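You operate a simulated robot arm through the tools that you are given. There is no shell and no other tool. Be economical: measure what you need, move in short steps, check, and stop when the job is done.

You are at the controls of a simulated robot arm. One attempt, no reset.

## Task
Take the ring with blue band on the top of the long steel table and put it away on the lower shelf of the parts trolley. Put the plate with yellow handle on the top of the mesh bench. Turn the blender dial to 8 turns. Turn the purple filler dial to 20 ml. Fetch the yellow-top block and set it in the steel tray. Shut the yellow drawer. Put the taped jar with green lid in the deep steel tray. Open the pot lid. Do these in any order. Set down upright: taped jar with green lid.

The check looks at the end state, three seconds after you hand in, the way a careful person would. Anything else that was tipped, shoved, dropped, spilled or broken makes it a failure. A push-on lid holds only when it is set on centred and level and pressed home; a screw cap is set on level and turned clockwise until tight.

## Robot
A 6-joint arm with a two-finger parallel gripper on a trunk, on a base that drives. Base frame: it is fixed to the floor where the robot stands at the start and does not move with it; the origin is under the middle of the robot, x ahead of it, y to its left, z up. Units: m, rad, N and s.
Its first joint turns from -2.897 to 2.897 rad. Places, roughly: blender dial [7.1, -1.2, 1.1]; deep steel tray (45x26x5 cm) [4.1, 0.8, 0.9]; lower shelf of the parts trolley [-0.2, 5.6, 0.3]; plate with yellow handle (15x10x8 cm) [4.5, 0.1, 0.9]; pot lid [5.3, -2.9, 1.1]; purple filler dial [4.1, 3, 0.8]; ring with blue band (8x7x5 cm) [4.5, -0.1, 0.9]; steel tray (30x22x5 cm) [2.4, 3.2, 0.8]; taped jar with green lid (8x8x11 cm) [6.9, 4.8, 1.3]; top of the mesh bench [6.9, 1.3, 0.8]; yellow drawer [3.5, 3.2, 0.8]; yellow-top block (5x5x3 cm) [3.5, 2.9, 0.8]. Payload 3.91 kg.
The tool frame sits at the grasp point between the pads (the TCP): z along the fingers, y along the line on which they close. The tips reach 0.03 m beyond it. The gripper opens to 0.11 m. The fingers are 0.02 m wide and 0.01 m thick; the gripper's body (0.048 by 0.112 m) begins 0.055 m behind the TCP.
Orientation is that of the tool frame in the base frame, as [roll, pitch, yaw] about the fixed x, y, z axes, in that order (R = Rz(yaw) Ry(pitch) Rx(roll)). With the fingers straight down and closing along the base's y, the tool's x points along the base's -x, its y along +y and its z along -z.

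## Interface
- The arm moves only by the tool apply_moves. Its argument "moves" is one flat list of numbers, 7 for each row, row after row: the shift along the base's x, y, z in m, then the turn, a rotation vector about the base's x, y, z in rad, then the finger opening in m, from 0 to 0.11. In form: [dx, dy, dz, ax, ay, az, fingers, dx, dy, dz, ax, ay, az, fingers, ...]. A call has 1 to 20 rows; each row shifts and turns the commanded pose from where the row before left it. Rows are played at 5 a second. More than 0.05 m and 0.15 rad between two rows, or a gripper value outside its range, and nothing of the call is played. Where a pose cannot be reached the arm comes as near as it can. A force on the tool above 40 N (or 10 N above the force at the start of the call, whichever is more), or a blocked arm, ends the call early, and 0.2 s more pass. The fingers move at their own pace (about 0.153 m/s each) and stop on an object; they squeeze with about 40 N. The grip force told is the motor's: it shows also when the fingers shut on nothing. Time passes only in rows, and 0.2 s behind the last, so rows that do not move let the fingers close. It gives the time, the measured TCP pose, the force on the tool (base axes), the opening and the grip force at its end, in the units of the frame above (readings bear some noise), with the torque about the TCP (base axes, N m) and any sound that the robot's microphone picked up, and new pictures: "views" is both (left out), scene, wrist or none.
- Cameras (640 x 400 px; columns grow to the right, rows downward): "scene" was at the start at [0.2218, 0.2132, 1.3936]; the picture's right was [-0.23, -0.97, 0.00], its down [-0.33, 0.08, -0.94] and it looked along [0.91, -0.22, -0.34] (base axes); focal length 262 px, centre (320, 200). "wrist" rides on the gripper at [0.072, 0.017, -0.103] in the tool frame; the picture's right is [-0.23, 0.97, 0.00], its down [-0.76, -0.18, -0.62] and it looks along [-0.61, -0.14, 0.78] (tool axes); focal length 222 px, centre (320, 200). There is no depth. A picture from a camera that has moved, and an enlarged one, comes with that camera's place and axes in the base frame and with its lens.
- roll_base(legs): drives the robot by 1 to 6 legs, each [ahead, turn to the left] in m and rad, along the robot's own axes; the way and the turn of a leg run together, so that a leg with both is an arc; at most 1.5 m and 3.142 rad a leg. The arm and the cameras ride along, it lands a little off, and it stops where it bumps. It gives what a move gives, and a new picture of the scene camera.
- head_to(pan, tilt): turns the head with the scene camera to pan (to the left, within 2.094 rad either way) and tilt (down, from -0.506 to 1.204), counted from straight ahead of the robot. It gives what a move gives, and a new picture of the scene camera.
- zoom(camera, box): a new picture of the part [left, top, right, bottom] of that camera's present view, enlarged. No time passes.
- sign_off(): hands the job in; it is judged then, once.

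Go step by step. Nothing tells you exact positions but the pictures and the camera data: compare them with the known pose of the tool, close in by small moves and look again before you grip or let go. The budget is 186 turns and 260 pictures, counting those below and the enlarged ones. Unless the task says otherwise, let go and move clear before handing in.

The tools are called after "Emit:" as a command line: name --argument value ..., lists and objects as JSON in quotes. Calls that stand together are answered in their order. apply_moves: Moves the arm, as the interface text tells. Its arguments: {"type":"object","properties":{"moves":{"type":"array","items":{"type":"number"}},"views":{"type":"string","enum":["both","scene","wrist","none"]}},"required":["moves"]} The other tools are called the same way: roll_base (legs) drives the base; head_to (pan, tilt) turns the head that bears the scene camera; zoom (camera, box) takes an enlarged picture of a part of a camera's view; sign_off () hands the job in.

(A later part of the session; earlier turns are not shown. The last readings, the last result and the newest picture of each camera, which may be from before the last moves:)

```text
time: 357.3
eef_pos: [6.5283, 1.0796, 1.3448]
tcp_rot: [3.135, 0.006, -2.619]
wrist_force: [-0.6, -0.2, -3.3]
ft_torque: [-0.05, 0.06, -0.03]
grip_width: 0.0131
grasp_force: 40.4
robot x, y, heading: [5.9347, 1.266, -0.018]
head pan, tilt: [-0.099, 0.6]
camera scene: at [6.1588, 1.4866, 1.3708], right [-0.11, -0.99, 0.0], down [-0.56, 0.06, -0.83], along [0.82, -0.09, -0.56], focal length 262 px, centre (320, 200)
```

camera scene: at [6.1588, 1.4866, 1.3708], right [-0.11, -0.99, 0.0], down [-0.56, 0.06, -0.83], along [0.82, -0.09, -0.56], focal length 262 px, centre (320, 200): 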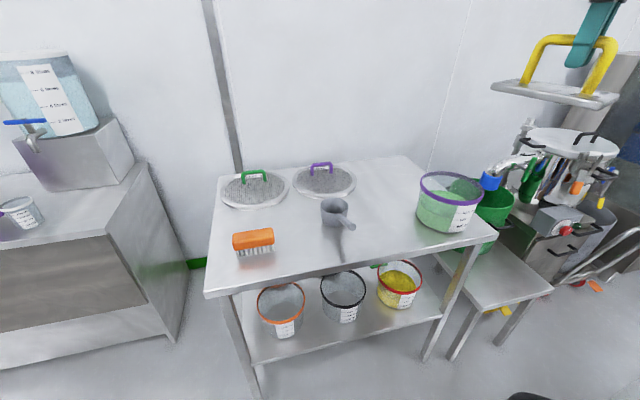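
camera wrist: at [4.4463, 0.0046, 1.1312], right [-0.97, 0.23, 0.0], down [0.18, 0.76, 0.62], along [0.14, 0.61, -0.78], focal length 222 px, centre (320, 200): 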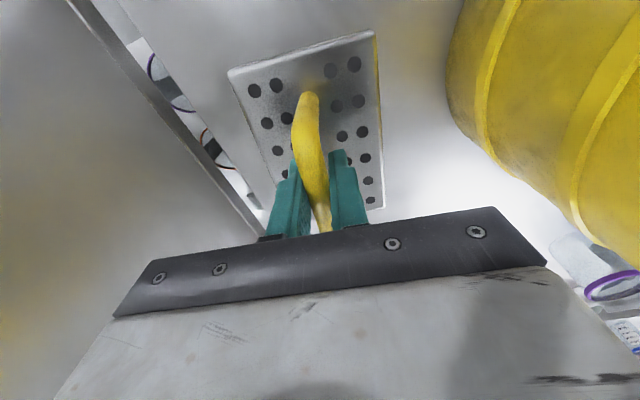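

Free spot is between the ladle handle (y≈1.32) and the bucket (y<1.09): target (6.83, 1.195) with the plate's length along x. I move over and partly down.

Emit:
apply_moves --moves '[0.03, 0.0115, -0.025, 0, 0, -0.052, 0.005, 0.03, 0.0115, -0.025, 0, 0, -0.052, 0.005, 0.03, 0.0115, -0.025, 0, 0, -0.052, 0.005, 0.03, 0.0115, -0.025, 0, 0, -0.052, 0.005, 0.03, 0.0115, -0.025, 0, 0, -0.052, 0.005, 0.03, 0.0115, -0.025, 0, 0, -0.052, 0.005, 0.03, 0.0115, -0.025, 0, 0, -0.052, 0.005, 0.03, 0.0115, -0.025, 0, 0, -0.052, 0.005, 0.03, 0.0115, -0.025, 0, 0, -0.052, 0.005, 0.03, 0.0115, -0.025, 0, 0, -0.052, 0.005]'

```text
time: 359.5
eef_pos: [6.8279, 1.1957, 1.0958]
tcp_rot: [3.133, 0.008, -3.14]
wrist_force: [-1.1, -0.4, -3.1]
ft_torque: [0.01, 0.04, 0.0]
grip_width: 0.0132
grasp_force: 39.9
robot x, y, heading: [5.938, 1.2667, -0.018]
head pan, tilt: [-0.099, 0.6]
camera scene: at [6.1583, 1.4865, 1.3709], right [-0.11, -0.99, 0.0], down [-0.56, 0.06, -0.83], along [0.82, -0.09, -0.56], focal length 262 px, centre (320, 200)
camera wrist: at [6.7541, 1.212, 1.199], right [0.23, 0.97, 0.01], down [0.76, -0.18, 0.63], along [0.61, -0.13, -0.78], focal length 222 px, centre (320, 200)
```

scene: 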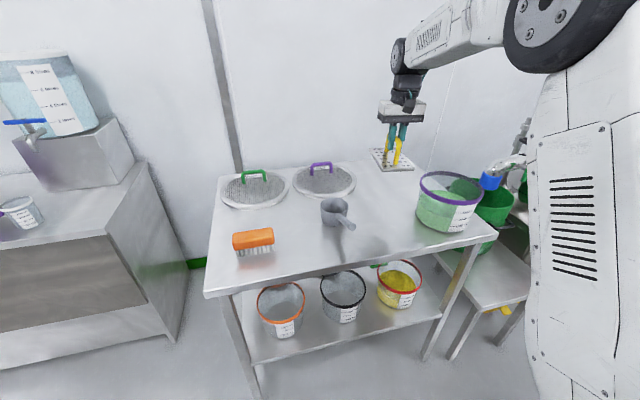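
wrist: 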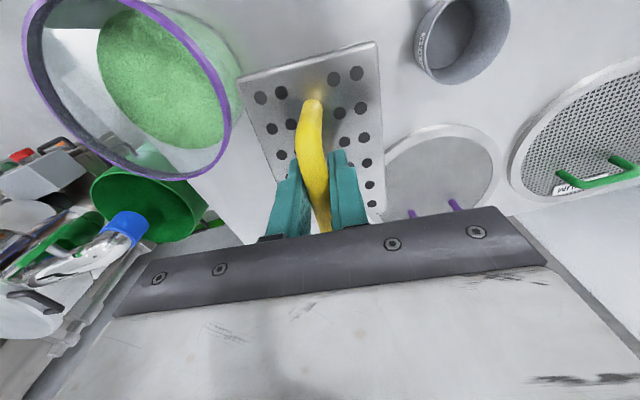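

Clearances look fine. I shift 8 mm left and descend.

Emit:
apply_moves --moves '[0, 0.008, -0.045, 0, 0, 0, 0.005, 0, 0, -0.045, 0, 0, 0, 0.005, 0, 0, -0.045, 0, 0, 0, 0.005, 0, 0, -0.04, 0, 0, 0, 0.005]'

```text
time: 360.5
eef_pos: [6.8288, 1.2033, 0.9215]
tcp_rot: [3.132, 0.008, -3.139]
wrist_force: [0.0, -0.2, -2.7]
ft_torque: [0.0, 0.02, 0.0]
grip_width: 0.0133
grasp_force: 39.6
robot x, y, heading: [5.9402, 1.2657, -0.017]
head pan, tilt: [-0.099, 0.6]
camera scene: at [6.1585, 1.4867, 1.3708], right [-0.11, -0.99, 0.0], down [-0.56, 0.06, -0.83], along [0.82, -0.09, -0.56], focal length 262 px, centre (320, 200)
camera wrist: at [6.7547, 1.219, 1.026], right [0.22, 0.97, 0.01], down [0.76, -0.18, 0.63], along [0.61, -0.13, -0.78], focal length 222 px, centre (320, 200)
```

scene: 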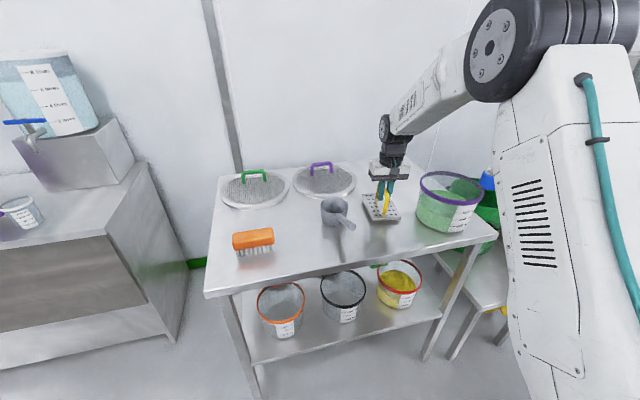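
wrist: 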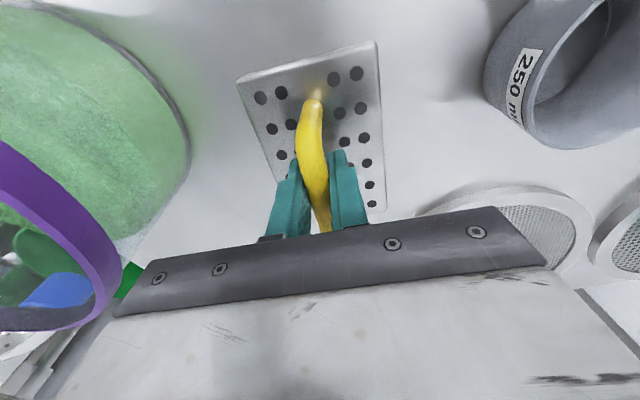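

Emit:
apply_moves --moves '[0, 0, -0.012, 0, 0, 0, 0.005, 0, 0, -0.01, 0, 0, 0, 0.005, 0, 0, -0.006, 0, 0, 0, 0.005, 0, 0, -0.004, 0, 0, 0, 0.005]' --views "none"

Emit:
zoom --camera "scene" --box '[320, 160, 460, 250]'

```text
time: 361.5
eef_pos: [6.8266, 1.2022, 0.8895]
tcp_rot: [3.133, 0.012, -3.138]
wrist_force: [0.0, 1.7, 29.2]
ft_torque: [-0.05, 0.09, -0.01]
grip_width: 0.0132
grasp_force: 39.5
robot x, y, heading: [5.935, 1.2617, -0.013]
head pan, tilt: [-0.099, 0.6]
```

```text
4.44 times, centred on (390, 205) of scene
camera zoom: at [6.1576, 1.4868, 1.371], right [-0.11, -0.99, 0.0], down [-0.56, 0.06, -0.83], along [0.82, -0.09, -0.56], focal length 1164 px, centre (9, 178)
```

zoom: 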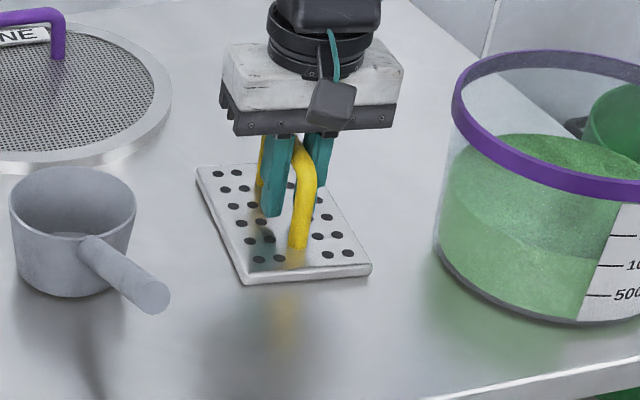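

Plate touches the bench (29 N up) and is clear of its neighbours. I ease off, release and rise.

Emit:
apply_moves --moves '[0, 0, 0.003, 0, 0, 0, 0.005, 0, 0, 0, 0, 0, 0, 0.04, 0, 0, 0, 0, 0, 0, 0.05, 0, 0, 0.04, 0, 0, 0, 0.05, 0, 0, 0.05, 0, 0, 0, 0.05, 0, 0, 0.05, 0, 0, 0, 0.05, -0.03, 0, 0.04, 0, 0, 0, 0.05, -0.04, 0, 0.03, 0, 0, 0, 0.05, -0.04, 0, 0.03, 0, 0, 0, 0.05, -0.04, 0, 0.03, 0, 0, 0, 0.05]' --views "scene"

```text
time: 363.7
eef_pos: [6.6794, 1.2016, 1.1588]
tcp_rot: [3.133, 0.005, -3.139]
wrist_force: [0.7, -0.5, -1.0]
ft_torque: [0.01, 0.06, 0.01]
grip_width: 0.0501
grasp_force: 0.1
robot x, y, heading: [5.9372, 1.2636, -0.016]
head pan, tilt: [-0.099, 0.6]
camera scene: at [6.1595, 1.4866, 1.3707], right [-0.11, -0.99, 0.0], down [-0.56, 0.06, -0.82], along [0.82, -0.09, -0.57], focal length 262 px, centre (320, 200)
```

scene: 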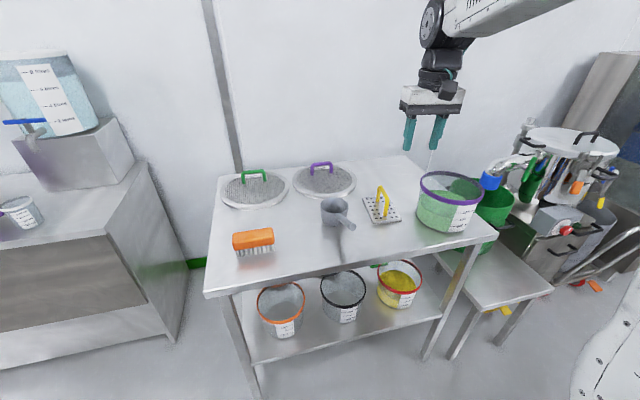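

Plate is placed. Next the blender dial at about (7.1, −1.2): I drive south along x≈5.95 and face it.

Emit:
roll_base --legs '[[0, -1.55], [1.2, 0], [1.2, 0], [0, 1.55]]'

Emit:
head_to --pan -0.05 --tilt 0.25

```text
time: 383.3
eef_pos: [6.6981, -1.2022, 1.1594]
tcp_rot: [3.133, 0.007, -3.097]
wrist_force: [0.0, 0.8, 0.1]
ft_torque: [0.0, 0.0, -0.01]
grip_width: 0.0499
grasp_force: 0.1
robot x, y, heading: [5.9538, -1.1741, 0.029]
head pan, tilt: [-0.099, 0.6]
camera scene: at [6.1659, -0.9407, 1.3708], right [-0.07, -1.0, 0.0], down [-0.56, 0.04, -0.83], along [0.82, -0.06, -0.57], focal length 262 px, centre (320, 200)
```

scene: 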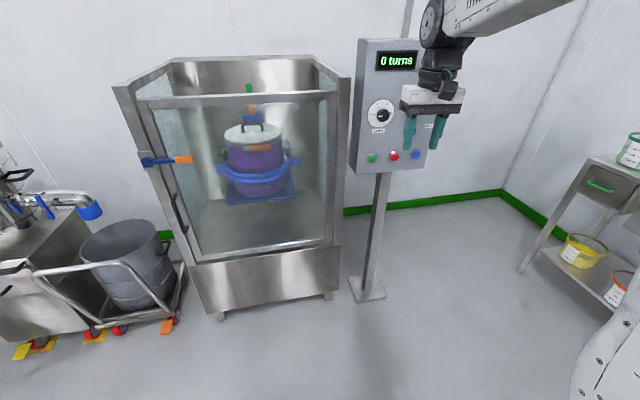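

```text
time: 384.1
eef_pos: [6.698, -1.2022, 1.1595]
tcp_rot: [3.132, 0.006, -3.096]
wrist_force: [-0.7, -0.4, 0.0]
ft_torque: [0.07, 0.02, 0.01]
grip_width: 0.0501
grasp_force: 0.1
robot x, y, heading: [5.9501, -1.1745, 0.031]
head pan, tilt: [-0.051, 0.25]
camera scene: at [6.1711, -0.9365, 1.4029], right [-0.02, -1.0, 0.0], down [-0.25, 0.01, -0.97], along [0.97, -0.02, -0.25], focal length 262 px, centre (320, 200)
```

scene: 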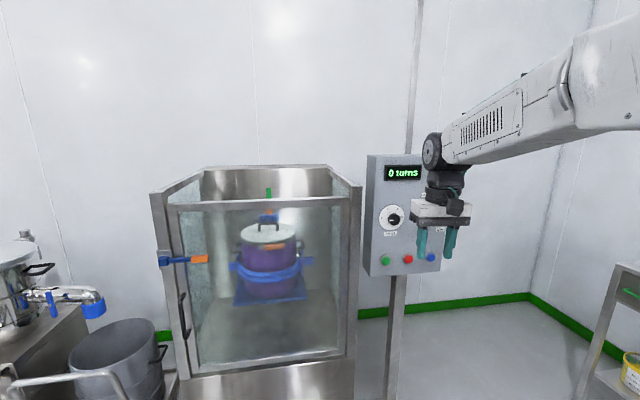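

The control panel shows "0 turns" with a dial below it. I zoom.

Emit:
zoom --camera "scene" --box '[355, 150, 445, 280]'

```text
3.08 times, centred on (400, 215) of scene
camera zoom: at [6.1711, -0.9365, 1.4029], right [-0.02, -1.0, 0.0], down [-0.25, 0.01, -0.97], along [0.97, -0.02, -0.25], focal length 806 px, centre (74, 154)
```

zoom: 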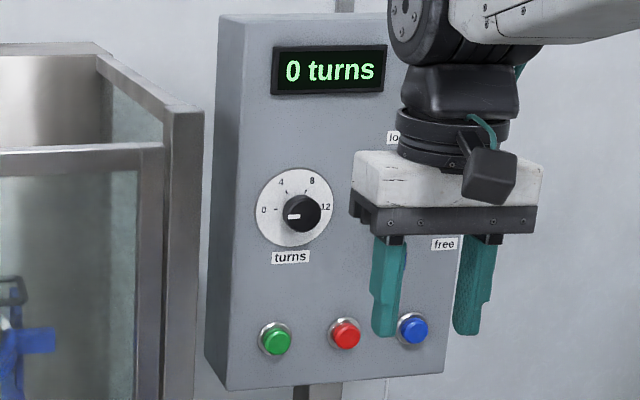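

Dial: 0 at 9 o'clock, 4, 8 (about 1 o'clock), 12 at 3 o'clock; I need ~+120° clockwise. I tilt the gripper to horizontal, pointing at the panel, keeping distance.

Emit:
apply_moves --moves '[0.02, 0, -0.005, 0, -0.1428, 0, 0.06, 0.02, 0, -0.005, 0, -0.1428, 0, 0.06, 0.02, 0, -0.005, 0, -0.1428, 0, 0.06, 0.02, 0, -0.005, 0, -0.1428, 0, 0.06, 0.02, 0, -0.005, 0, -0.1428, 0, 0.06, 0.02, 0, -0.005, 0, -0.1428, 0, 0.06, 0.02, 0, -0.005, 0, -0.1428, 0, 0.06, 0.02, 0, -0.005, 0, -0.1428, 0, 0.06, 0.02, 0, -0.005, 0, -0.1428, 0, 0.06, 0.02, 0, -0.005, 0, -0.1428, 0, 0.06, 0.02, 0, -0.005, 0, -0.1428, 0, 0.06]'

```text
time: 386.5
eef_pos: [6.9114, -1.2049, 1.1079]
tcp_rot: [-1.354, 1.522, -1.344]
wrist_force: [0.4, 0.1, 0.7]
ft_torque: [0.0, 0.07, -0.01]
grip_width: 0.06
grasp_force: 0.0
out of reach, approached as far as the arm can: row 7
robot x, y, heading: [5.9541, -1.1723, 0.029]
head pan, tilt: [-0.051, 0.25]
camera scene: at [6.1706, -0.9364, 1.4031], right [-0.02, -1.0, 0.0], down [-0.25, 0.01, -0.97], along [0.97, -0.02, -0.25], focal length 262 px, centre (320, 200)
camera wrist: at [6.8089, -1.1923, 1.035], right [-0.01, 0.98, 0.18], down [-0.63, -0.15, 0.76], along [0.78, -0.11, 0.62], focal length 222 px, centre (320, 200)
```

scene: 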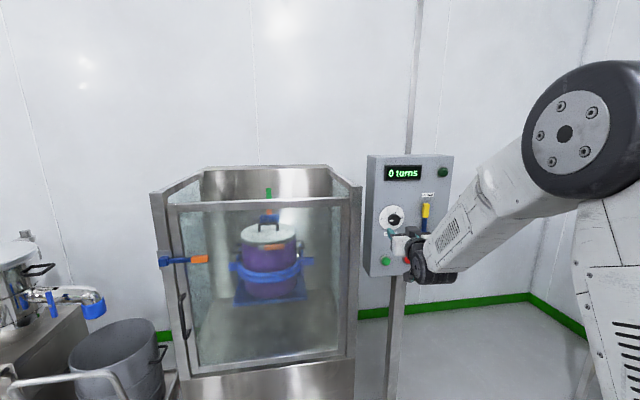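
wrist: 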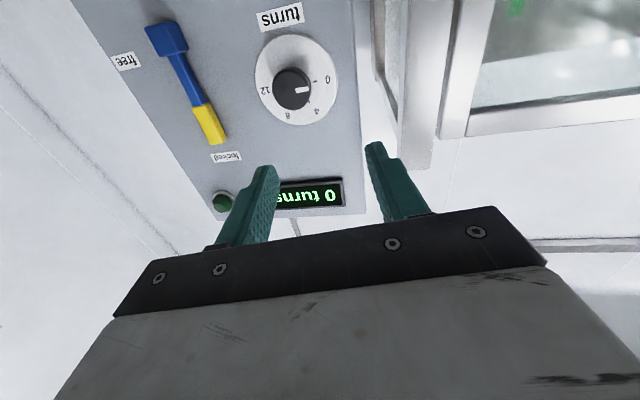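

Wrist view shows the dial and a lever with "locked"/"free" labels. I zoom to understand it.

Emit:
zoom --camera "wrist" --box '[100, 0, 360, 220]'

```text
1.82 times, centred on (230, 110) of wrist
camera zoom: at [6.8089, -1.1923, 1.035], right [-0.01, 0.98, 0.18], down [-0.63, -0.15, 0.76], along [0.78, -0.11, 0.62], focal length 404 px, centre (484, 364)
```

zoom: 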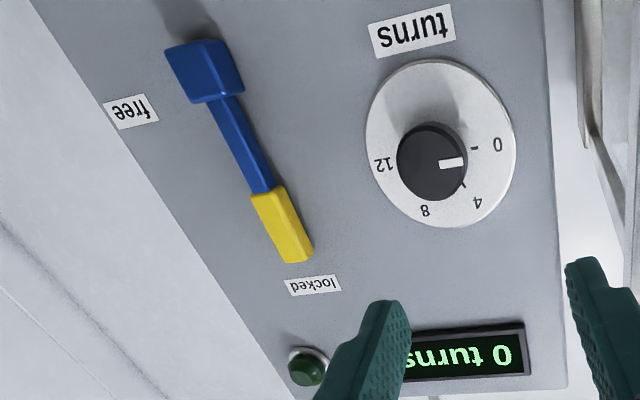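

Lever pivots at its blue block; it is now at "locked". I first try the dial: pre-roll the gripper −60° and align to the knob at roughly (7.1, −1.235, 1.09).

Emit:
apply_moves --moves '[0, -0.004, -0.002, -0.131, 0, 0, 0.06, 0, -0.004, -0.002, -0.131, 0, 0, 0.06, 0, -0.004, -0.002, -0.131, 0, 0, 0.06, 0, -0.004, -0.002, -0.131, 0, 0, 0.06, 0, -0.004, -0.002, -0.131, 0, 0, 0.06, 0, -0.004, -0.002, -0.131, 0, 0, 0.06, 0, -0.004, -0.002, -0.131, 0, 0, 0.06, 0, -0.004, -0.002, -0.131, 0, 0, 0.06]'

```text
time: 388.3
eef_pos: [6.9126, -1.2371, 1.09]
tcp_rot: [-1.576, 0.473, -1.561]
wrist_force: [0.3, -0.1, 0.3]
ft_torque: [0.0, 0.01, 0.03]
grip_width: 0.0601
grasp_force: 0.0
robot x, y, heading: [5.9524, -1.1722, 0.026]
head pan, tilt: [-0.051, 0.25]
camera scene: at [6.1711, -0.9364, 1.403], right [-0.02, -1.0, 0.0], down [-0.25, 0.01, -0.97], along [0.97, -0.02, -0.25], focal length 262 px, centre (320, 200)
camera wrist: at [6.8093, -1.2946, 1.0435], right [-0.01, 0.65, -0.76], down [-0.63, 0.59, 0.51], along [0.78, 0.48, 0.4], focal length 222 px, centre (320, 200)
```

scene: 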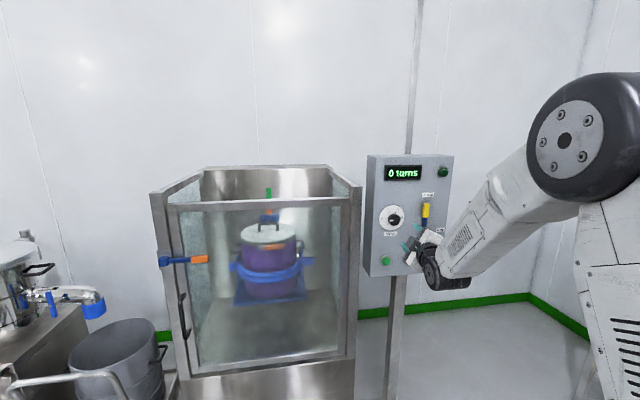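
wrist: 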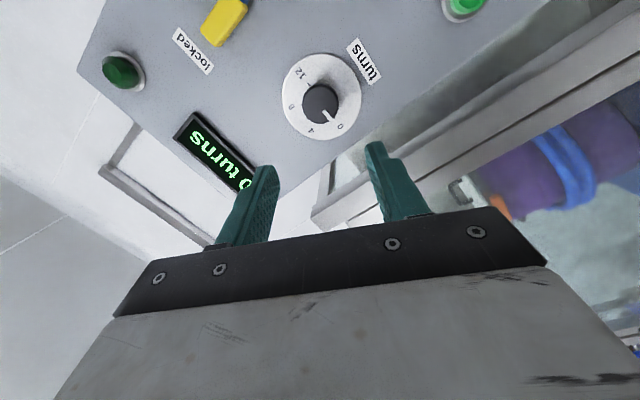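

Triangulated knob centre: (7.09, −1.236, 1.091); I am aligned. I advance toward it.

Emit:
apply_moves --moves '[0.04, 0, 0, 0, 0, 0, 0.068, 0.04, 0, 0, 0, 0, 0, 0.068, 0.03, 0, 0.001, 0, 0, 0, 0.068, 0.02, 0, 0, 0, 0, 0, 0.068]'

```text
time: 389.3
eef_pos: [7.0426, -1.2368, 1.0902]
tcp_rot: [-1.577, 0.476, -1.563]
wrist_force: [0.6, -0.2, 1.6]
ft_torque: [0.01, 0.03, -0.04]
grip_width: 0.068
grasp_force: 0.1
robot x, y, heading: [5.9543, -1.1783, 0.028]
head pan, tilt: [-0.051, 0.25]
camera scene: at [6.171, -0.9365, 1.403], right [-0.02, -1.0, 0.0], down [-0.25, 0.01, -0.97], along [0.97, -0.02, -0.25], focal length 262 px, centre (320, 200)
camera wrist: at [6.9394, -1.2944, 1.0434], right [-0.01, 0.65, -0.76], down [-0.63, 0.59, 0.51], along [0.78, 0.48, 0.4], focal length 222 px, centre (320, 200)
```

scene: 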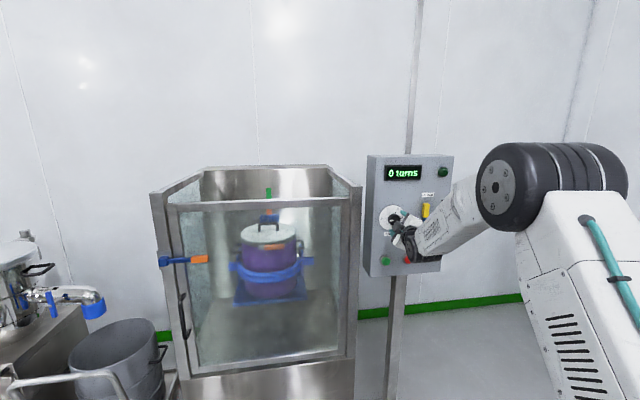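
wrist: 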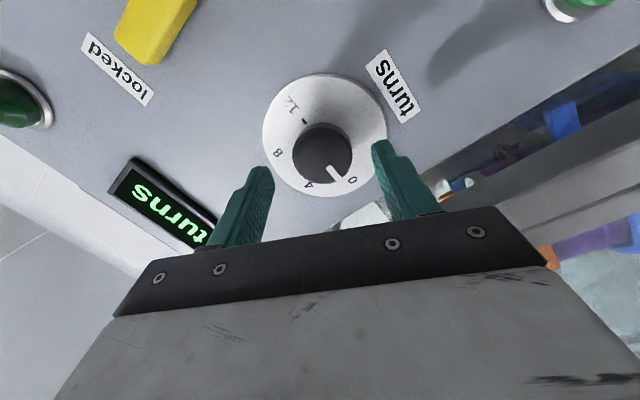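

Well aligned. I advance the last bit and close on the knob.

Emit:
apply_moves --moves '[0.015, 0, 0, 0, 0, 0, 0.068, 0.01, 0, 0, 0, 0, 0, 0.068, 0, 0, 0, 0, 0, 0, 0.03, 0, 0, 0, 0, 0, 0, 0.02, 0, 0, 0, 0, 0, 0, 0.02]'

```text
time: 390.5
eef_pos: [7.0681, -1.2357, 1.0887]
tcp_rot: [-1.578, 0.477, -1.564]
wrist_force: [-4.9, 4.6, -11.1]
ft_torque: [-0.19, 1.31, 0.48]
grip_width: 0.0439
grasp_force: 44.9
robot x, y, heading: [5.9537, -1.1666, 0.026]
head pan, tilt: [-0.051, 0.25]
camera scene: at [6.1714, -0.9362, 1.4029], right [-0.02, -1.0, 0.0], down [-0.25, 0.01, -0.97], along [0.97, -0.02, -0.25], focal length 262 px, centre (320, 200)
camera wrist: at [6.965, -1.2938, 1.0425], right [-0.01, 0.65, -0.76], down [-0.63, 0.59, 0.51], along [0.78, 0.48, 0.4], focal length 222 px, centre (320, 200)
```

scene: 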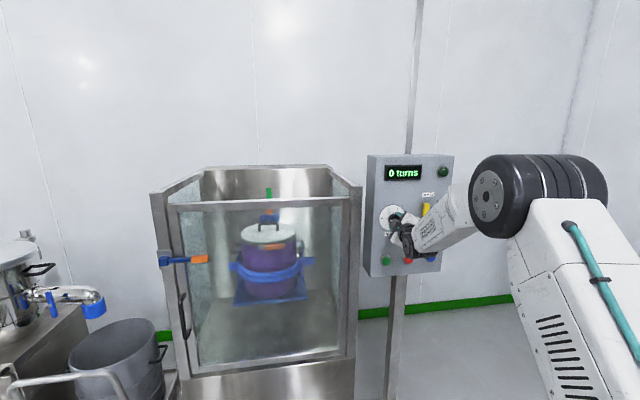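
wrist: 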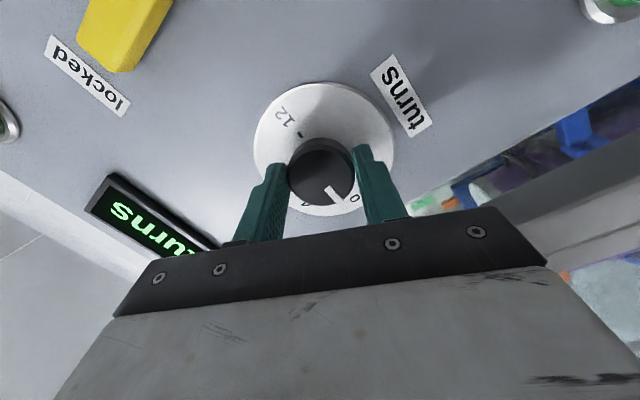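

Gripped. I try a small clockwise turn to see whether it moves freely.

Emit:
apply_moves --moves '[0, 0.0005, -0.001, 0.1, 0, 0, 0.02, 0, 0, 0, 0.1, 0, 0, 0.02, 0, 0, 0, 0.1, 0, 0, 0.02]' --views "wrist"

Emit:
zoom --camera "scene" --box '[355, 150, 455, 280]'

```text
time: 391.3
eef_pos: [7.067, -1.2357, 1.0872]
tcp_rot: [-1.579, 0.777, -1.563]
wrist_force: [-5.4, 9.2, -17.2]
ft_torque: [-0.21, 1.69, -0.06]
grip_width: 0.0443
grasp_force: 45.0
robot x, y, heading: [5.9515, -1.1699, 0.028]
head pan, tilt: [-0.051, 0.25]
camera wrist: at [6.9651, -1.2765, 1.0266], right [-0.01, 0.84, -0.54], down [-0.63, 0.41, 0.66], along [0.78, 0.34, 0.52], focal length 222 px, centre (320, 200)
```

wrist: 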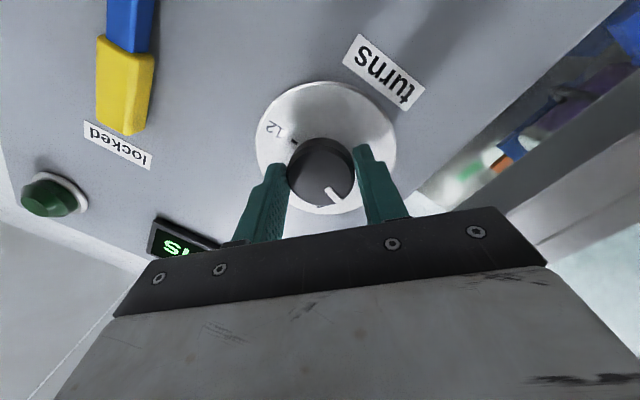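

```text
3.08 times, centred on (405, 215) of scene
camera zoom: at [6.1718, -0.9359, 1.4028], right [-0.02, -1.0, 0.0], down [-0.25, 0.01, -0.97], along [0.97, -0.02, -0.25], focal length 806 px, centre (58, 154)
```

zoom: 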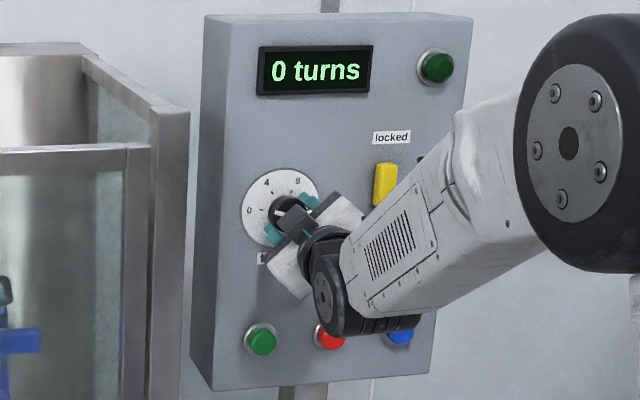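

The knob rotates with the gripper (display probably steps). I keep turning, with small re-centring.

Emit:
apply_moves --moves '[0, 0.001, -0.0015, 0.1, 0, 0, 0.02, 0, 0, -0.0005, 0.12, 0, 0, 0.02, 0, 0, 0, 0.12, 0, 0, 0.02, 0, 0, 0, 0.12, 0, 0, 0.02]' --views "none"

Emit:
zoom --camera "scene" --box '[355, 150, 455, 280]'

```text
time: 392.3
eef_pos: [7.0681, -1.2344, 1.0874]
tcp_rot: [-1.56, 1.239, -1.548]
wrist_force: [-0.9, 11.0, -13.3]
ft_torque: [-0.24, 1.64, 0.39]
grip_width: 0.0443
grasp_force: 45.2
robot x, y, heading: [5.9526, -1.1743, 0.026]
head pan, tilt: [-0.051, 0.25]
```

```text
3.08 times, centred on (405, 215) of scene
camera zoom: at [6.1718, -0.9357, 1.4028], right [-0.02, -1.0, 0.0], down [-0.25, 0.01, -0.97], along [0.97, -0.02, -0.25], focal length 806 px, centre (58, 154)
```

zoom: 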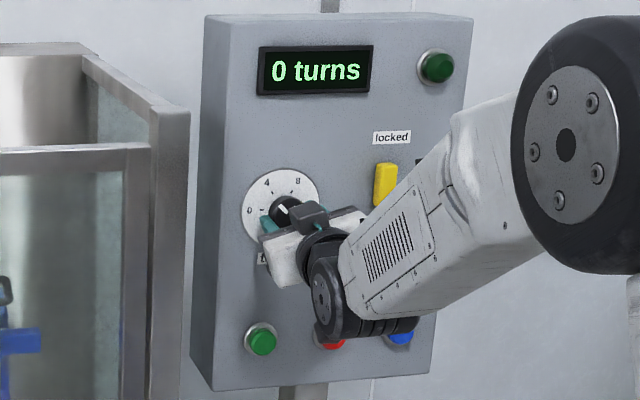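

Turned ~44° so far. I continue for the remaining ~76°.

Emit:
apply_moves --moves '[0, 0.001, -0.001, 0.12, 0, 0, 0.02, 0, 0.0002, 0, 0.12, 0, 0, 0.02, 0, 0.0002, 0, 0.12, 0, 0, 0.02, 0, 0, 0, 0.12, 0, 0, 0.02, 0, 0, 0, 0.12, 0, 0, 0.02, 0, 0, 0, 0.12, 0, 0, 0.02]' --views "wrist"

```text
time: 393.7
eef_pos: [7.0676, -1.2314, 1.0876]
tcp_rot: [1.541, 1.185, 1.551]
wrist_force: [3.7, 18.0, -1.6]
ft_torque: [-0.18, 1.02, 1.24]
grip_width: 0.0447
grasp_force: 44.5
robot x, y, heading: [5.9532, -1.1763, 0.034]
head pan, tilt: [-0.051, 0.25]
camera wrist: at [6.9651, -1.1898, 1.027], right [-0.01, 0.82, 0.58], down [-0.63, -0.46, 0.63], along [0.78, -0.35, 0.52], focal length 222 px, centre (320, 200)
```

wrist: 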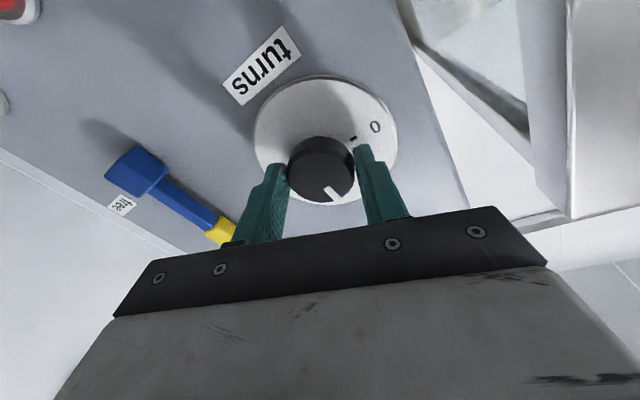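

Emit:
apply_moves --moves '[0, 0.0015, 0, 0.1, 0, 0, 0.02, 0, 0.0002, 0, 0.12, 0, 0, 0.02, 0, 0.0002, 0, 0.12, 0, 0, 0.02, 0, 0.0002, 0, 0.12, 0, 0, 0.02, 0, 0, 0, 0.12, 0, 0, 0.02]' --views "wrist"

Emit:
zoom --camera "scene" --box '[355, 150, 455, 280]'

```text
time: 394.9
eef_pos: [7.0679, -1.2311, 1.0883]
tcp_rot: [1.553, 0.602, 1.56]
wrist_force: [8.6, 15.7, 10.2]
ft_torque: [-0.03, 0.06, 0.94]
grip_width: 0.0441
grasp_force: 44.9
robot x, y, heading: [5.9566, -1.1712, 0.026]
head pan, tilt: [-0.051, 0.25]
camera wrist: at [6.9649, -1.1619, 1.0613], right [-0.01, 0.36, 0.93], down [-0.63, -0.73, 0.28], along [0.78, -0.58, 0.24], focal length 222 px, centre (320, 200)
```

wrist: 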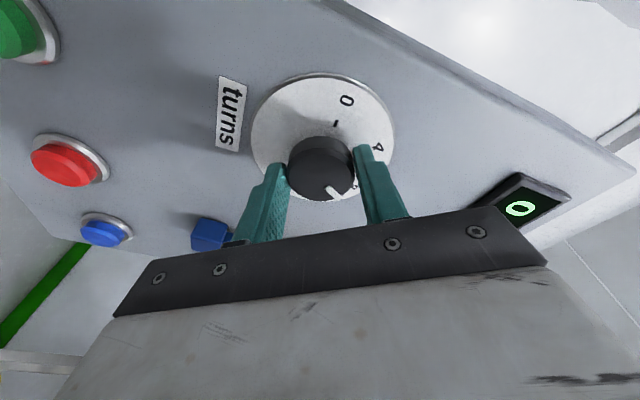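

```text
3.08 times, centred on (405, 215) of scene
camera zoom: at [6.171, -0.9354, 1.4029], right [-0.02, -1.0, 0.0], down [-0.25, 0.01, -0.97], along [0.97, -0.02, -0.25], focal length 806 px, centre (58, 154)
```

zoom: 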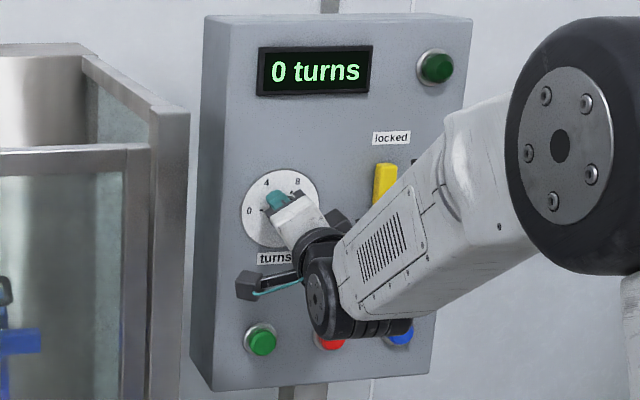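

Turned ~118°. I release, back away and check the pointer against 8.

Emit:
apply_moves --moves '[0, 0, 0, 0, 0, 0, 0.068, 0, 0, 0, 0, 0, 0, 0.068, -0.03, 0, 0, 0, 0, 0, 0.068, -0.04, 0, 0, 0, 0, 0, 0.1, -0.04, 0, 0, 0, 0, 0, 0.11]' --views "none"

Emit:
zoom --camera "wrist" --box '[240, 40, 400, 160]'

Emit:
zoom --camera "scene" --box '[370, 150, 430, 250]'

```text
time: 396.1
eef_pos: [6.9581, -1.2333, 1.084]
tcp_rot: [1.556, 0.605, 1.563]
wrist_force: [-0.2, 0.1, -0.6]
ft_torque: [-0.02, -0.04, -0.04]
grip_width: 0.1099
grasp_force: 0.0
robot x, y, heading: [5.9549, -1.1678, 0.027]
head pan, tilt: [-0.051, 0.25]
```

```text
3.33 times, centred on (320, 100) of wrist
camera zoom: at [6.8548, -1.1642, 1.0584], right [-0.01, 0.37, 0.93], down [-0.63, -0.73, 0.28], along [0.78, -0.58, 0.24], focal length 740 px, centre (320, 533)
```

zoom: 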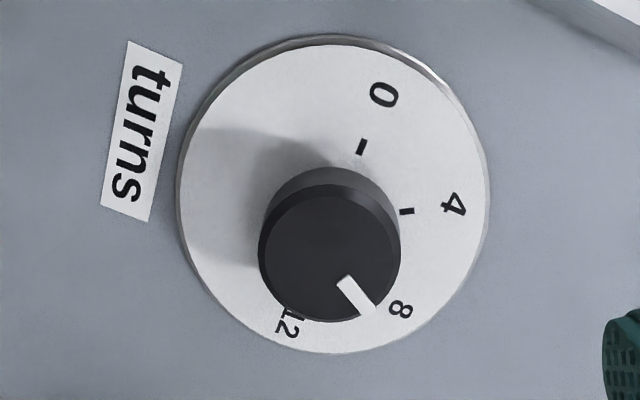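

```text
4.00 times, centred on (400, 200) of scene
camera zoom: at [6.1716, -0.9361, 1.4029], right [-0.02, -1.0, 0.0], down [-0.25, 0.01, -0.97], along [0.97, -0.02, -0.25], focal length 1048 px, centre (0, 200)
```

zoom: 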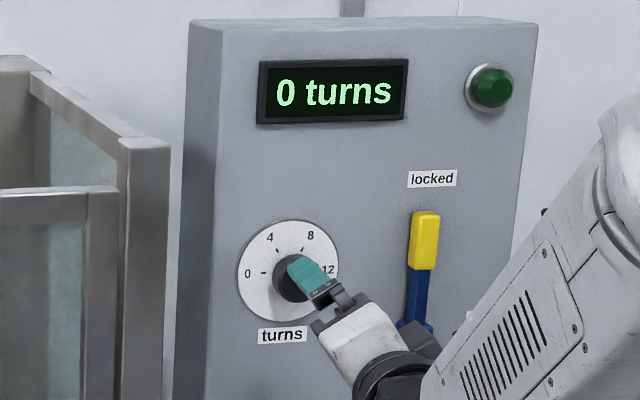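

Pointer is at ~31° right of vertical, matching the 8 mark; dial is set. Now I retract and bring the gripper back to pointing down, and look toward the pot lid at (5.3, −2.9).

Emit:
apply_moves --moves '[-0.04, 0, 0.01, -0.13, 0, 0, 0.06, -0.04, 0, 0.01, -0.13, 0, 0, 0.06, -0.04, 0, 0.01, -0.13, 0, 0, 0.06, -0.03, 0, 0.01, -0.13, 0, 0, 0.06, 0, 0, 0.01, -0.13, 0, 0, 0.06, 0, 0, 0.01, -0.13, 0, 0, 0.06, 0, 0, 0.01, -0.13, 0, 0, 0.06, 0, 0, 0.01, -0.06, 0, 0, 0.06]' --views "none"

Emit:
head_to --pan -1.6 --tilt 0.3

```text
time: 397.9
eef_pos: [6.8073, -1.2324, 1.1674]
tcp_rot: [-0.677, 1.561, -0.665]
wrist_force: [0.8, -0.3, -0.5]
ft_torque: [0.01, -0.01, -0.03]
grip_width: 0.06
grasp_force: 0.0
robot x, y, heading: [5.9487, -1.171, 0.024]
head pan, tilt: [-0.051, 0.25]
```

```text
time: 399.6
eef_pos: [6.8072, -1.2317, 1.1674]
tcp_rot: [-0.447, 1.562, -0.437]
wrist_force: [0.1, 0.0, 0.8]
ft_torque: [0.0, 0.02, 0.01]
grip_width: 0.0599
grasp_force: 0.0
robot x, y, heading: [5.9547, -1.1709, 0.031]
head pan, tilt: [-1.6, 0.3]
camera scene: at [6.0777, -1.0274, 1.3983], right [-1.0, 0.0, 0.0], down [0.0, 0.3, -0.96], along [0.0, -0.96, -0.3], focal length 262 px, centre (320, 200)
```

scene: 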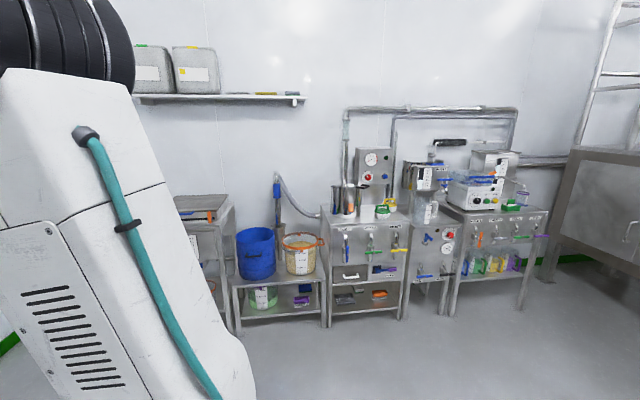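

Emit:
zoom --camera "scene" --box '[320, 110, 540, 290]'

```text
2.22 times, centred on (430, 200) of scene
camera zoom: at [6.0777, -1.0274, 1.3983], right [-1.0, 0.0, 0.0], down [0.0, 0.3, -0.96], along [0.0, -0.96, -0.3], focal length 582 px, centre (76, 200)
```

zoom: 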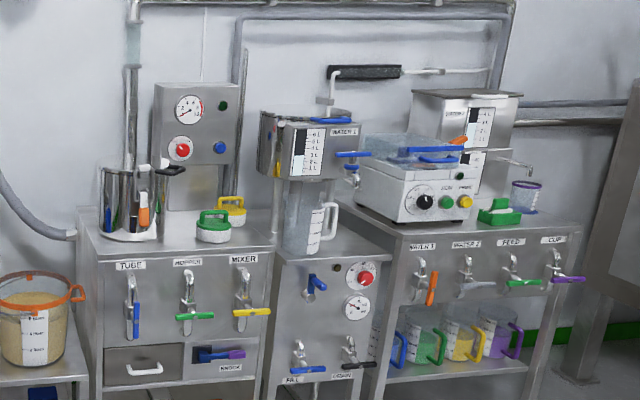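

The pot is the tank with a blue handle on its lid at about (5.31, −2.9, 1.09). I bring the gripper to pointing down, then drive in front of it.

Emit:
apply_moves --moves '[-0.012, 0, 0.01, 0, 0.1428, 0, 0.06, -0.012, 0, 0.01, 0, 0.1428, 0, 0.06, -0.012, 0, 0.01, 0, 0.1428, 0, 0.06, -0.012, 0, 0.01, 0, 0.1428, 0, 0.06, -0.012, 0, 0.01, 0, 0.1428, 0, 0.06, -0.012, 0, 0.01, 0, 0.1428, 0, 0.06, -0.012, 0, 0.01, 0, 0.1428, 0, 0.06, -0.012, 0, 0.01, 0, 0.1428, 0, 0.06, -0.012, 0, 0.01, 0, 0.1428, 0, 0.06, -0.012, 0, 0.01, 0, 0.1428, 0, 0.06, -0.012, 0, 0.01, 0, 0.1428, 0, 0.06]' --views "none"

Emit:
roll_base --legs '[[0, -2.26], [0.9, 0], [0, 0.66]]'

Emit:
head_to --pan -0.15 --tilt 0.35

```text
time: 401.9
eef_pos: [6.6721, -1.2942, 1.2352]
tcp_rot: [2.926, 0.214, 3.138]
wrist_force: [-0.9, 0.2, -0.3]
ft_torque: [-0.02, -0.03, 0.02]
grip_width: 0.06
grasp_force: 0.1
out of reach, approached as far as the arm can: row 4, 5, 7, 8, 9, 10, 11
robot x, y, heading: [5.9522, -1.1731, 0.027]
head pan, tilt: [-1.6, 0.3]
```

```text
time: 413.9
eef_pos: [5.2171, -2.5752, 1.2361]
tcp_rot: [2.927, 0.216, 1.514]
wrist_force: [-0.3, -0.1, 0.8]
ft_torque: [0.01, 0.0, -0.04]
grip_width: 0.0599
grasp_force: 0.1
robot x, y, heading: [5.3783, -1.8607, -1.591]
head pan, tilt: [-1.6, 0.3]
camera scene: at [5.5183, -1.994, 1.3983], right [0.05, 1.0, 0.0], down [0.3, -0.02, -0.96], along [-0.95, 0.05, -0.3], focal length 262 px, centre (320, 200)
```

scene: 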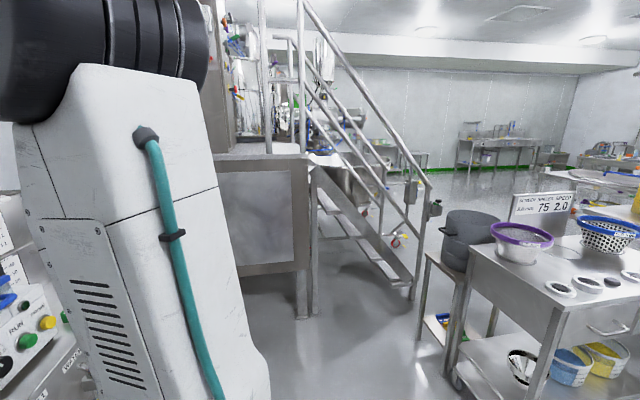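

```text
time: 415.5
eef_pos: [5.2169, -2.5755, 1.2355]
tcp_rot: [2.927, 0.216, 1.513]
wrist_force: [-0.5, -0.3, -0.2]
ft_torque: [0.02, 0.02, -0.02]
grip_width: 0.0599
grasp_force: 0.0
robot x, y, heading: [5.3834, -1.8621, -1.598]
head pan, tilt: [-0.15, 0.351]
camera scene: at [5.5953, -2.0907, 1.3936], right [-0.98, 0.17, 0.0], down [0.06, 0.34, -0.94], along [-0.16, -0.92, -0.34], focal length 262 px, centre (320, 200)
```

scene: 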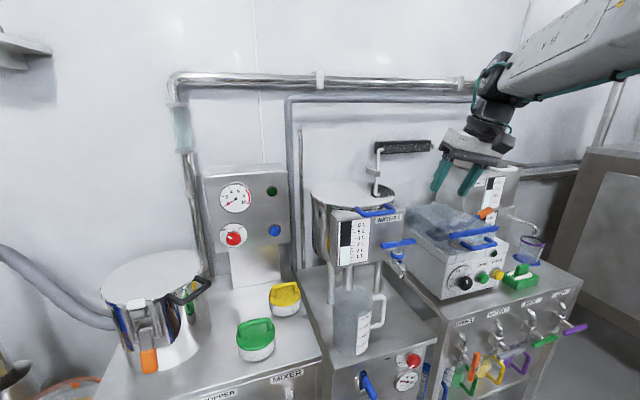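

Emit:
zoom --camera "scene" --box '[290, 130, 440, 280]'

Emit:
zoom --camera "scene" --box '[80, 220, 330, 380]'

```text
2.67 times, centred on (365, 205) of scene
camera zoom: at [5.5953, -2.0907, 1.3936], right [-0.98, 0.17, 0.0], down [0.06, 0.34, -0.94], along [-0.16, -0.92, -0.34], focal length 698 px, centre (200, 187)
```

zoom: 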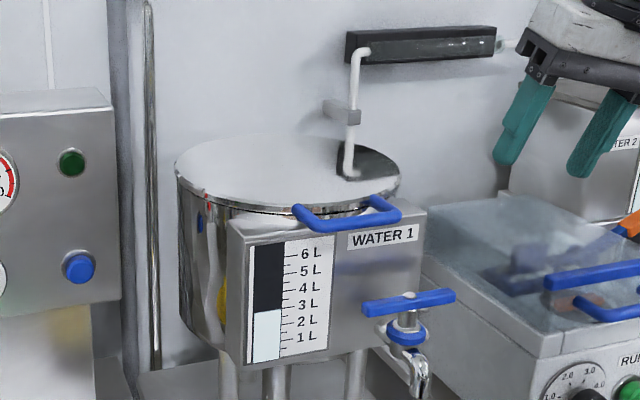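

```text
2.50 times, centred on (205, 300) of scene
camera zoom: at [5.5953, -2.0907, 1.3936], right [-0.98, 0.17, 0.0], down [0.06, 0.34, -0.94], along [-0.16, -0.92, -0.34], focal length 655 px, centre (608, -50)
```

zoom: 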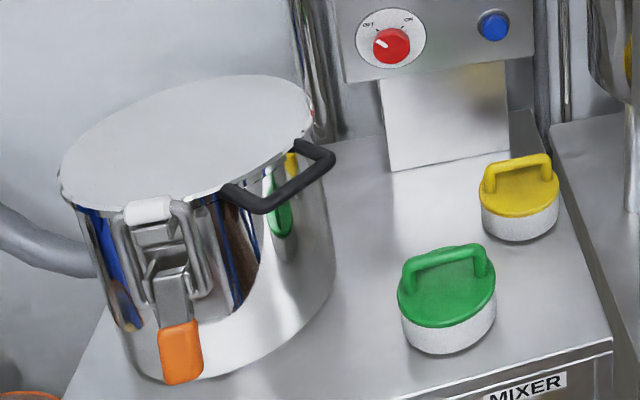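

The target is the middle tank ("WATER 1"): lid centre ≈(5.33, −2.93, 1.1), r≈0.145, with a blue U-handle at the front (y≈−2.76). I straighten the gripper and look at it with the wrist camera.

Emit:
apply_moves --moves '[0.02, -0.01, 0.03, 0.076, 0.067, 0, 0.06, 0.02, -0.01, 0.03, 0.076, 0.067, 0, 0.06, 0.02, -0.01, 0.03, 0.076, 0.067, 0, 0.06, 0.02, -0.01, 0.025, 0, 0, 0, 0.06]'

```text
time: 416.5
eef_pos: [5.2843, -2.6095, 1.3439]
tcp_rot: [2.873, 0.077, 1.525]
wrist_force: [0.7, -0.1, -0.3]
ft_torque: [-0.04, -0.02, -0.02]
grip_width: 0.0598
grasp_force: 0.0
out of reach, approached as far as the arm can: row 1, 2, 3
robot x, y, heading: [5.3811, -1.8648, -1.601]
head pan, tilt: [-0.15, 0.351]
camera scene: at [5.5952, -2.0906, 1.3936], right [-0.98, 0.17, 0.0], down [0.06, 0.34, -0.94], along [-0.16, -0.92, -0.34], focal length 262 px, centre (320, 200)
camera wrist: at [5.2761, -2.5279, 1.4437], right [0.93, -0.25, 0.28], down [-0.37, -0.7, 0.61], along [0.04, -0.67, -0.74], focal length 222 px, centre (320, 200)
```

scene: 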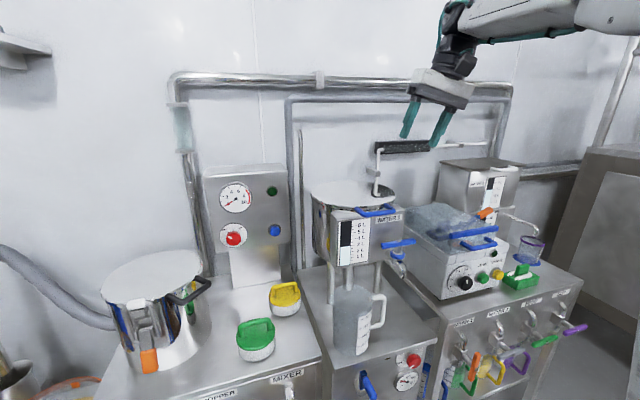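
wrist: 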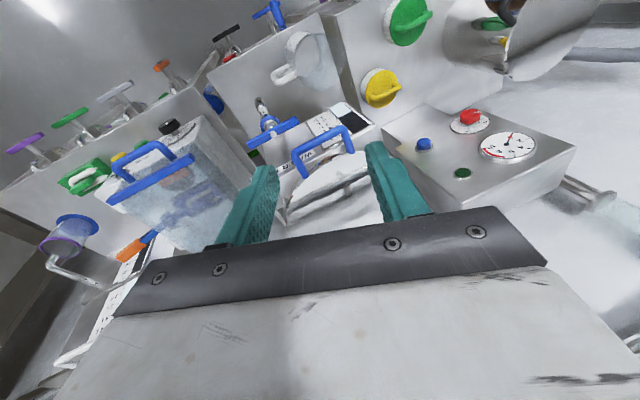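

The gripper is still tilted (a joint limit is near). I try straightening it at a less-extended position.

Emit:
apply_moves --moves '[0, 0.03, -0.03, 0.03, 0.09, 0, 0.06, 0, 0.03, -0.03, 0.03, 0.09, 0, 0.06, 0, 0, 0, 0.03, 0.085, 0, 0.06, 0, 0, 0, 0, 0, 0, 0.06]' --views "none"

```text
time: 417.5
eef_pos: [5.2853, -2.5491, 1.2833]
tcp_rot: [2.866, 0.06, 1.528]
wrist_force: [-0.1, 0.2, -0.1]
ft_torque: [-0.02, 0.01, -0.04]
grip_width: 0.0599
grasp_force: 0.0
out of reach, approached as far as the arm can: row 1, 2, 3
robot x, y, heading: [5.3786, -1.8661, -1.592]
head pan, tilt: [-0.15, 0.351]
```

The wrist appears to be in a flipped branch with a joint at its limit (sideways tilt cannot be removed). I'll back away to open space and unwind it by tilting the tool up past the forearm and returning on the other side.

Emit:
roll_base --legs '[[-0.35, 0]]'

Emit:
apply_moves --moves '[0.01, -0.02, 0, -0.14, 0, 0, 0.06, 0.01, -0.02, 0, -0.14, 0, 0, 0.06, 0.01, -0.02, 0, -0.14, 0, 0, 0.06, 0.01, -0.02, 0, -0.14, 0, 0, 0.06]' --views "scene"

```text
time: 419.7
eef_pos: [5.2936, -2.2074, 1.2814]
tcp_rot: [2.866, 0.059, 1.525]
wrist_force: [0.1, 0.6, -0.6]
ft_torque: [0.0, -0.03, 0.05]
grip_width: 0.0599
grasp_force: 0.1
robot x, y, heading: [5.3891, -1.5257, -1.594]
head pan, tilt: [-0.15, 0.351]
camera scene: at [5.6035, -1.7499, 1.3936], right [-0.98, 0.18, 0.0], down [0.06, 0.34, -0.94], along [-0.17, -0.92, -0.34], focal length 262 px, centre (320, 200)
```

scene: 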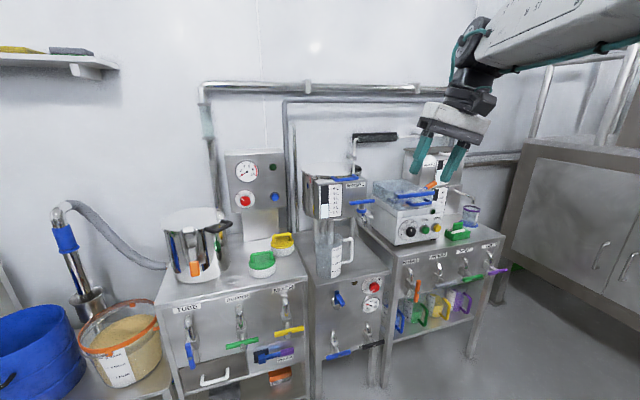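

```text
time: 420.7
eef_pos: [5.332, -2.2889, 1.2817]
tcp_rot: [2.837, 0.619, 1.516]
wrist_force: [-0.2, -0.6, -0.3]
ft_torque: [-0.01, 0.01, -0.02]
grip_width: 0.0603
grasp_force: 0.0
robot x, y, heading: [5.3852, -1.5239, -1.599]
head pan, tilt: [-0.15, 0.351]
camera scene: at [5.6035, -1.7499, 1.3936], right [-0.98, 0.18, 0.0], down [0.06, 0.34, -0.94], along [-0.17, -0.92, -0.34], focal length 262 px, centre (320, 200)
```

scene: 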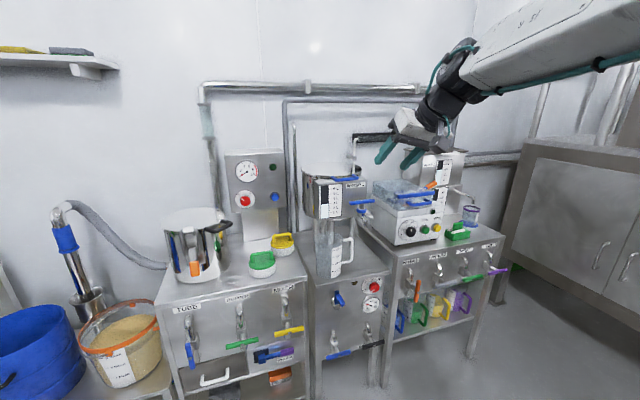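

Emit:
apply_moves --moves '[0, -0.015, 0, -0.125, 0, -0.075, 0.06, 0, -0.015, 0, -0.125, 0, -0.075, 0.06, 0, -0.015, 0, -0.125, 0, -0.075, 0.06, 0, -0.01, 0, -0.125, 0, -0.075, 0.06, 0, -0.01, 0, -0.125, 0, -0.075, 0.06, 0, -0.01, 0, -0.125, 0, -0.075, 0.06, 0, 0, 0, -0.125, 0, -0.075, 0.06, 0, 0, 0, -0.125, 0, -0.075, 0.06, 0, 0, 0, -0.125, 0, 0, 0.06]' --views "scene"

```text
time: 422.7
eef_pos: [5.3493, -2.3533, 1.2871]
tcp_rot: [1.39, 1.284, -0.235]
wrist_force: [-0.6, 0.4, -0.3]
ft_torque: [0.06, -0.01, -0.02]
grip_width: 0.0601
grasp_force: 0.0
out of reach, approached as far as the arm can: row 5, 6, 7
robot x, y, heading: [5.3885, -1.5246, -1.603]
head pan, tilt: [-0.15, 0.351]
camera scene: at [5.6035, -1.7498, 1.3936], right [-0.98, 0.18, 0.0], down [0.06, 0.34, -0.94], along [-0.17, -0.92, -0.34], focal length 262 px, centre (320, 200)
```

scene: 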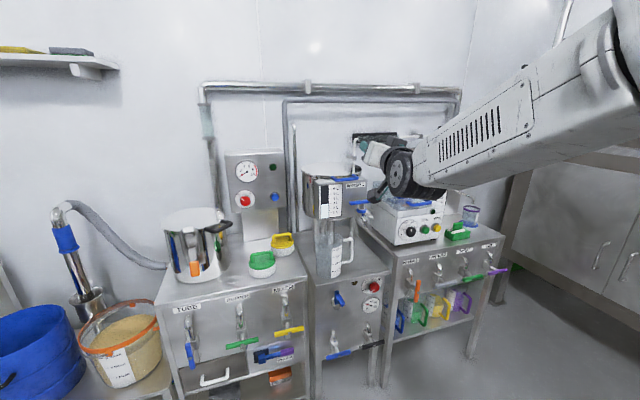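

The wrist crossed over. Now I come back down on the other (−x) side: yaw first, then tilt down.

Emit:
apply_moves --moves '[0, 0, 0, 0, 0, -0.14, 0.06, 0, 0, 0, 0, 0, -0.14, 0.06, 0, 0, 0, 0, 0, -0.14, 0.06, 0, 0, 0, 0, 0, -0.12, 0.06, 0, 0.01, 0, 0.119, -0.074, 0, 0.06, 0, 0.01, 0, 0.119, -0.074, 0, 0.06, 0, 0.01, 0, 0.119, -0.074, 0, 0.06, 0, 0.01, 0, 0.119, -0.074, 0, 0.06, 0, 0.01, 0, 0.119, -0.074, 0, 0.06, 0, 0.01, 0, 0.119, -0.074, 0, 0.06, 0, 0.01, 0, 0.119, -0.074, 0, 0.06, 0, 0.01, 0, 0.119, -0.074, 0, 0.06]' --views "scene"

```text
time: 425.3
eef_pos: [5.3488, -2.2736, 1.2871]
tcp_rot: [3.031, 0.487, 0.697]
wrist_force: [0.6, 0.1, -0.3]
ft_torque: [-0.01, -0.03, -0.03]
grip_width: 0.06
grasp_force: 0.1
robot x, y, heading: [5.3852, -1.5211, -1.602]
head pan, tilt: [-0.15, 0.351]
camera scene: at [5.6036, -1.7498, 1.3936], right [-0.98, 0.18, 0.0], down [0.06, 0.34, -0.94], along [-0.17, -0.92, -0.34], focal length 262 px, centre (320, 200)
```

scene: 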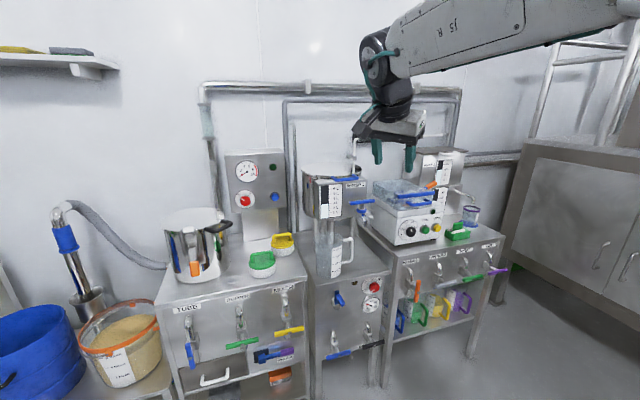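

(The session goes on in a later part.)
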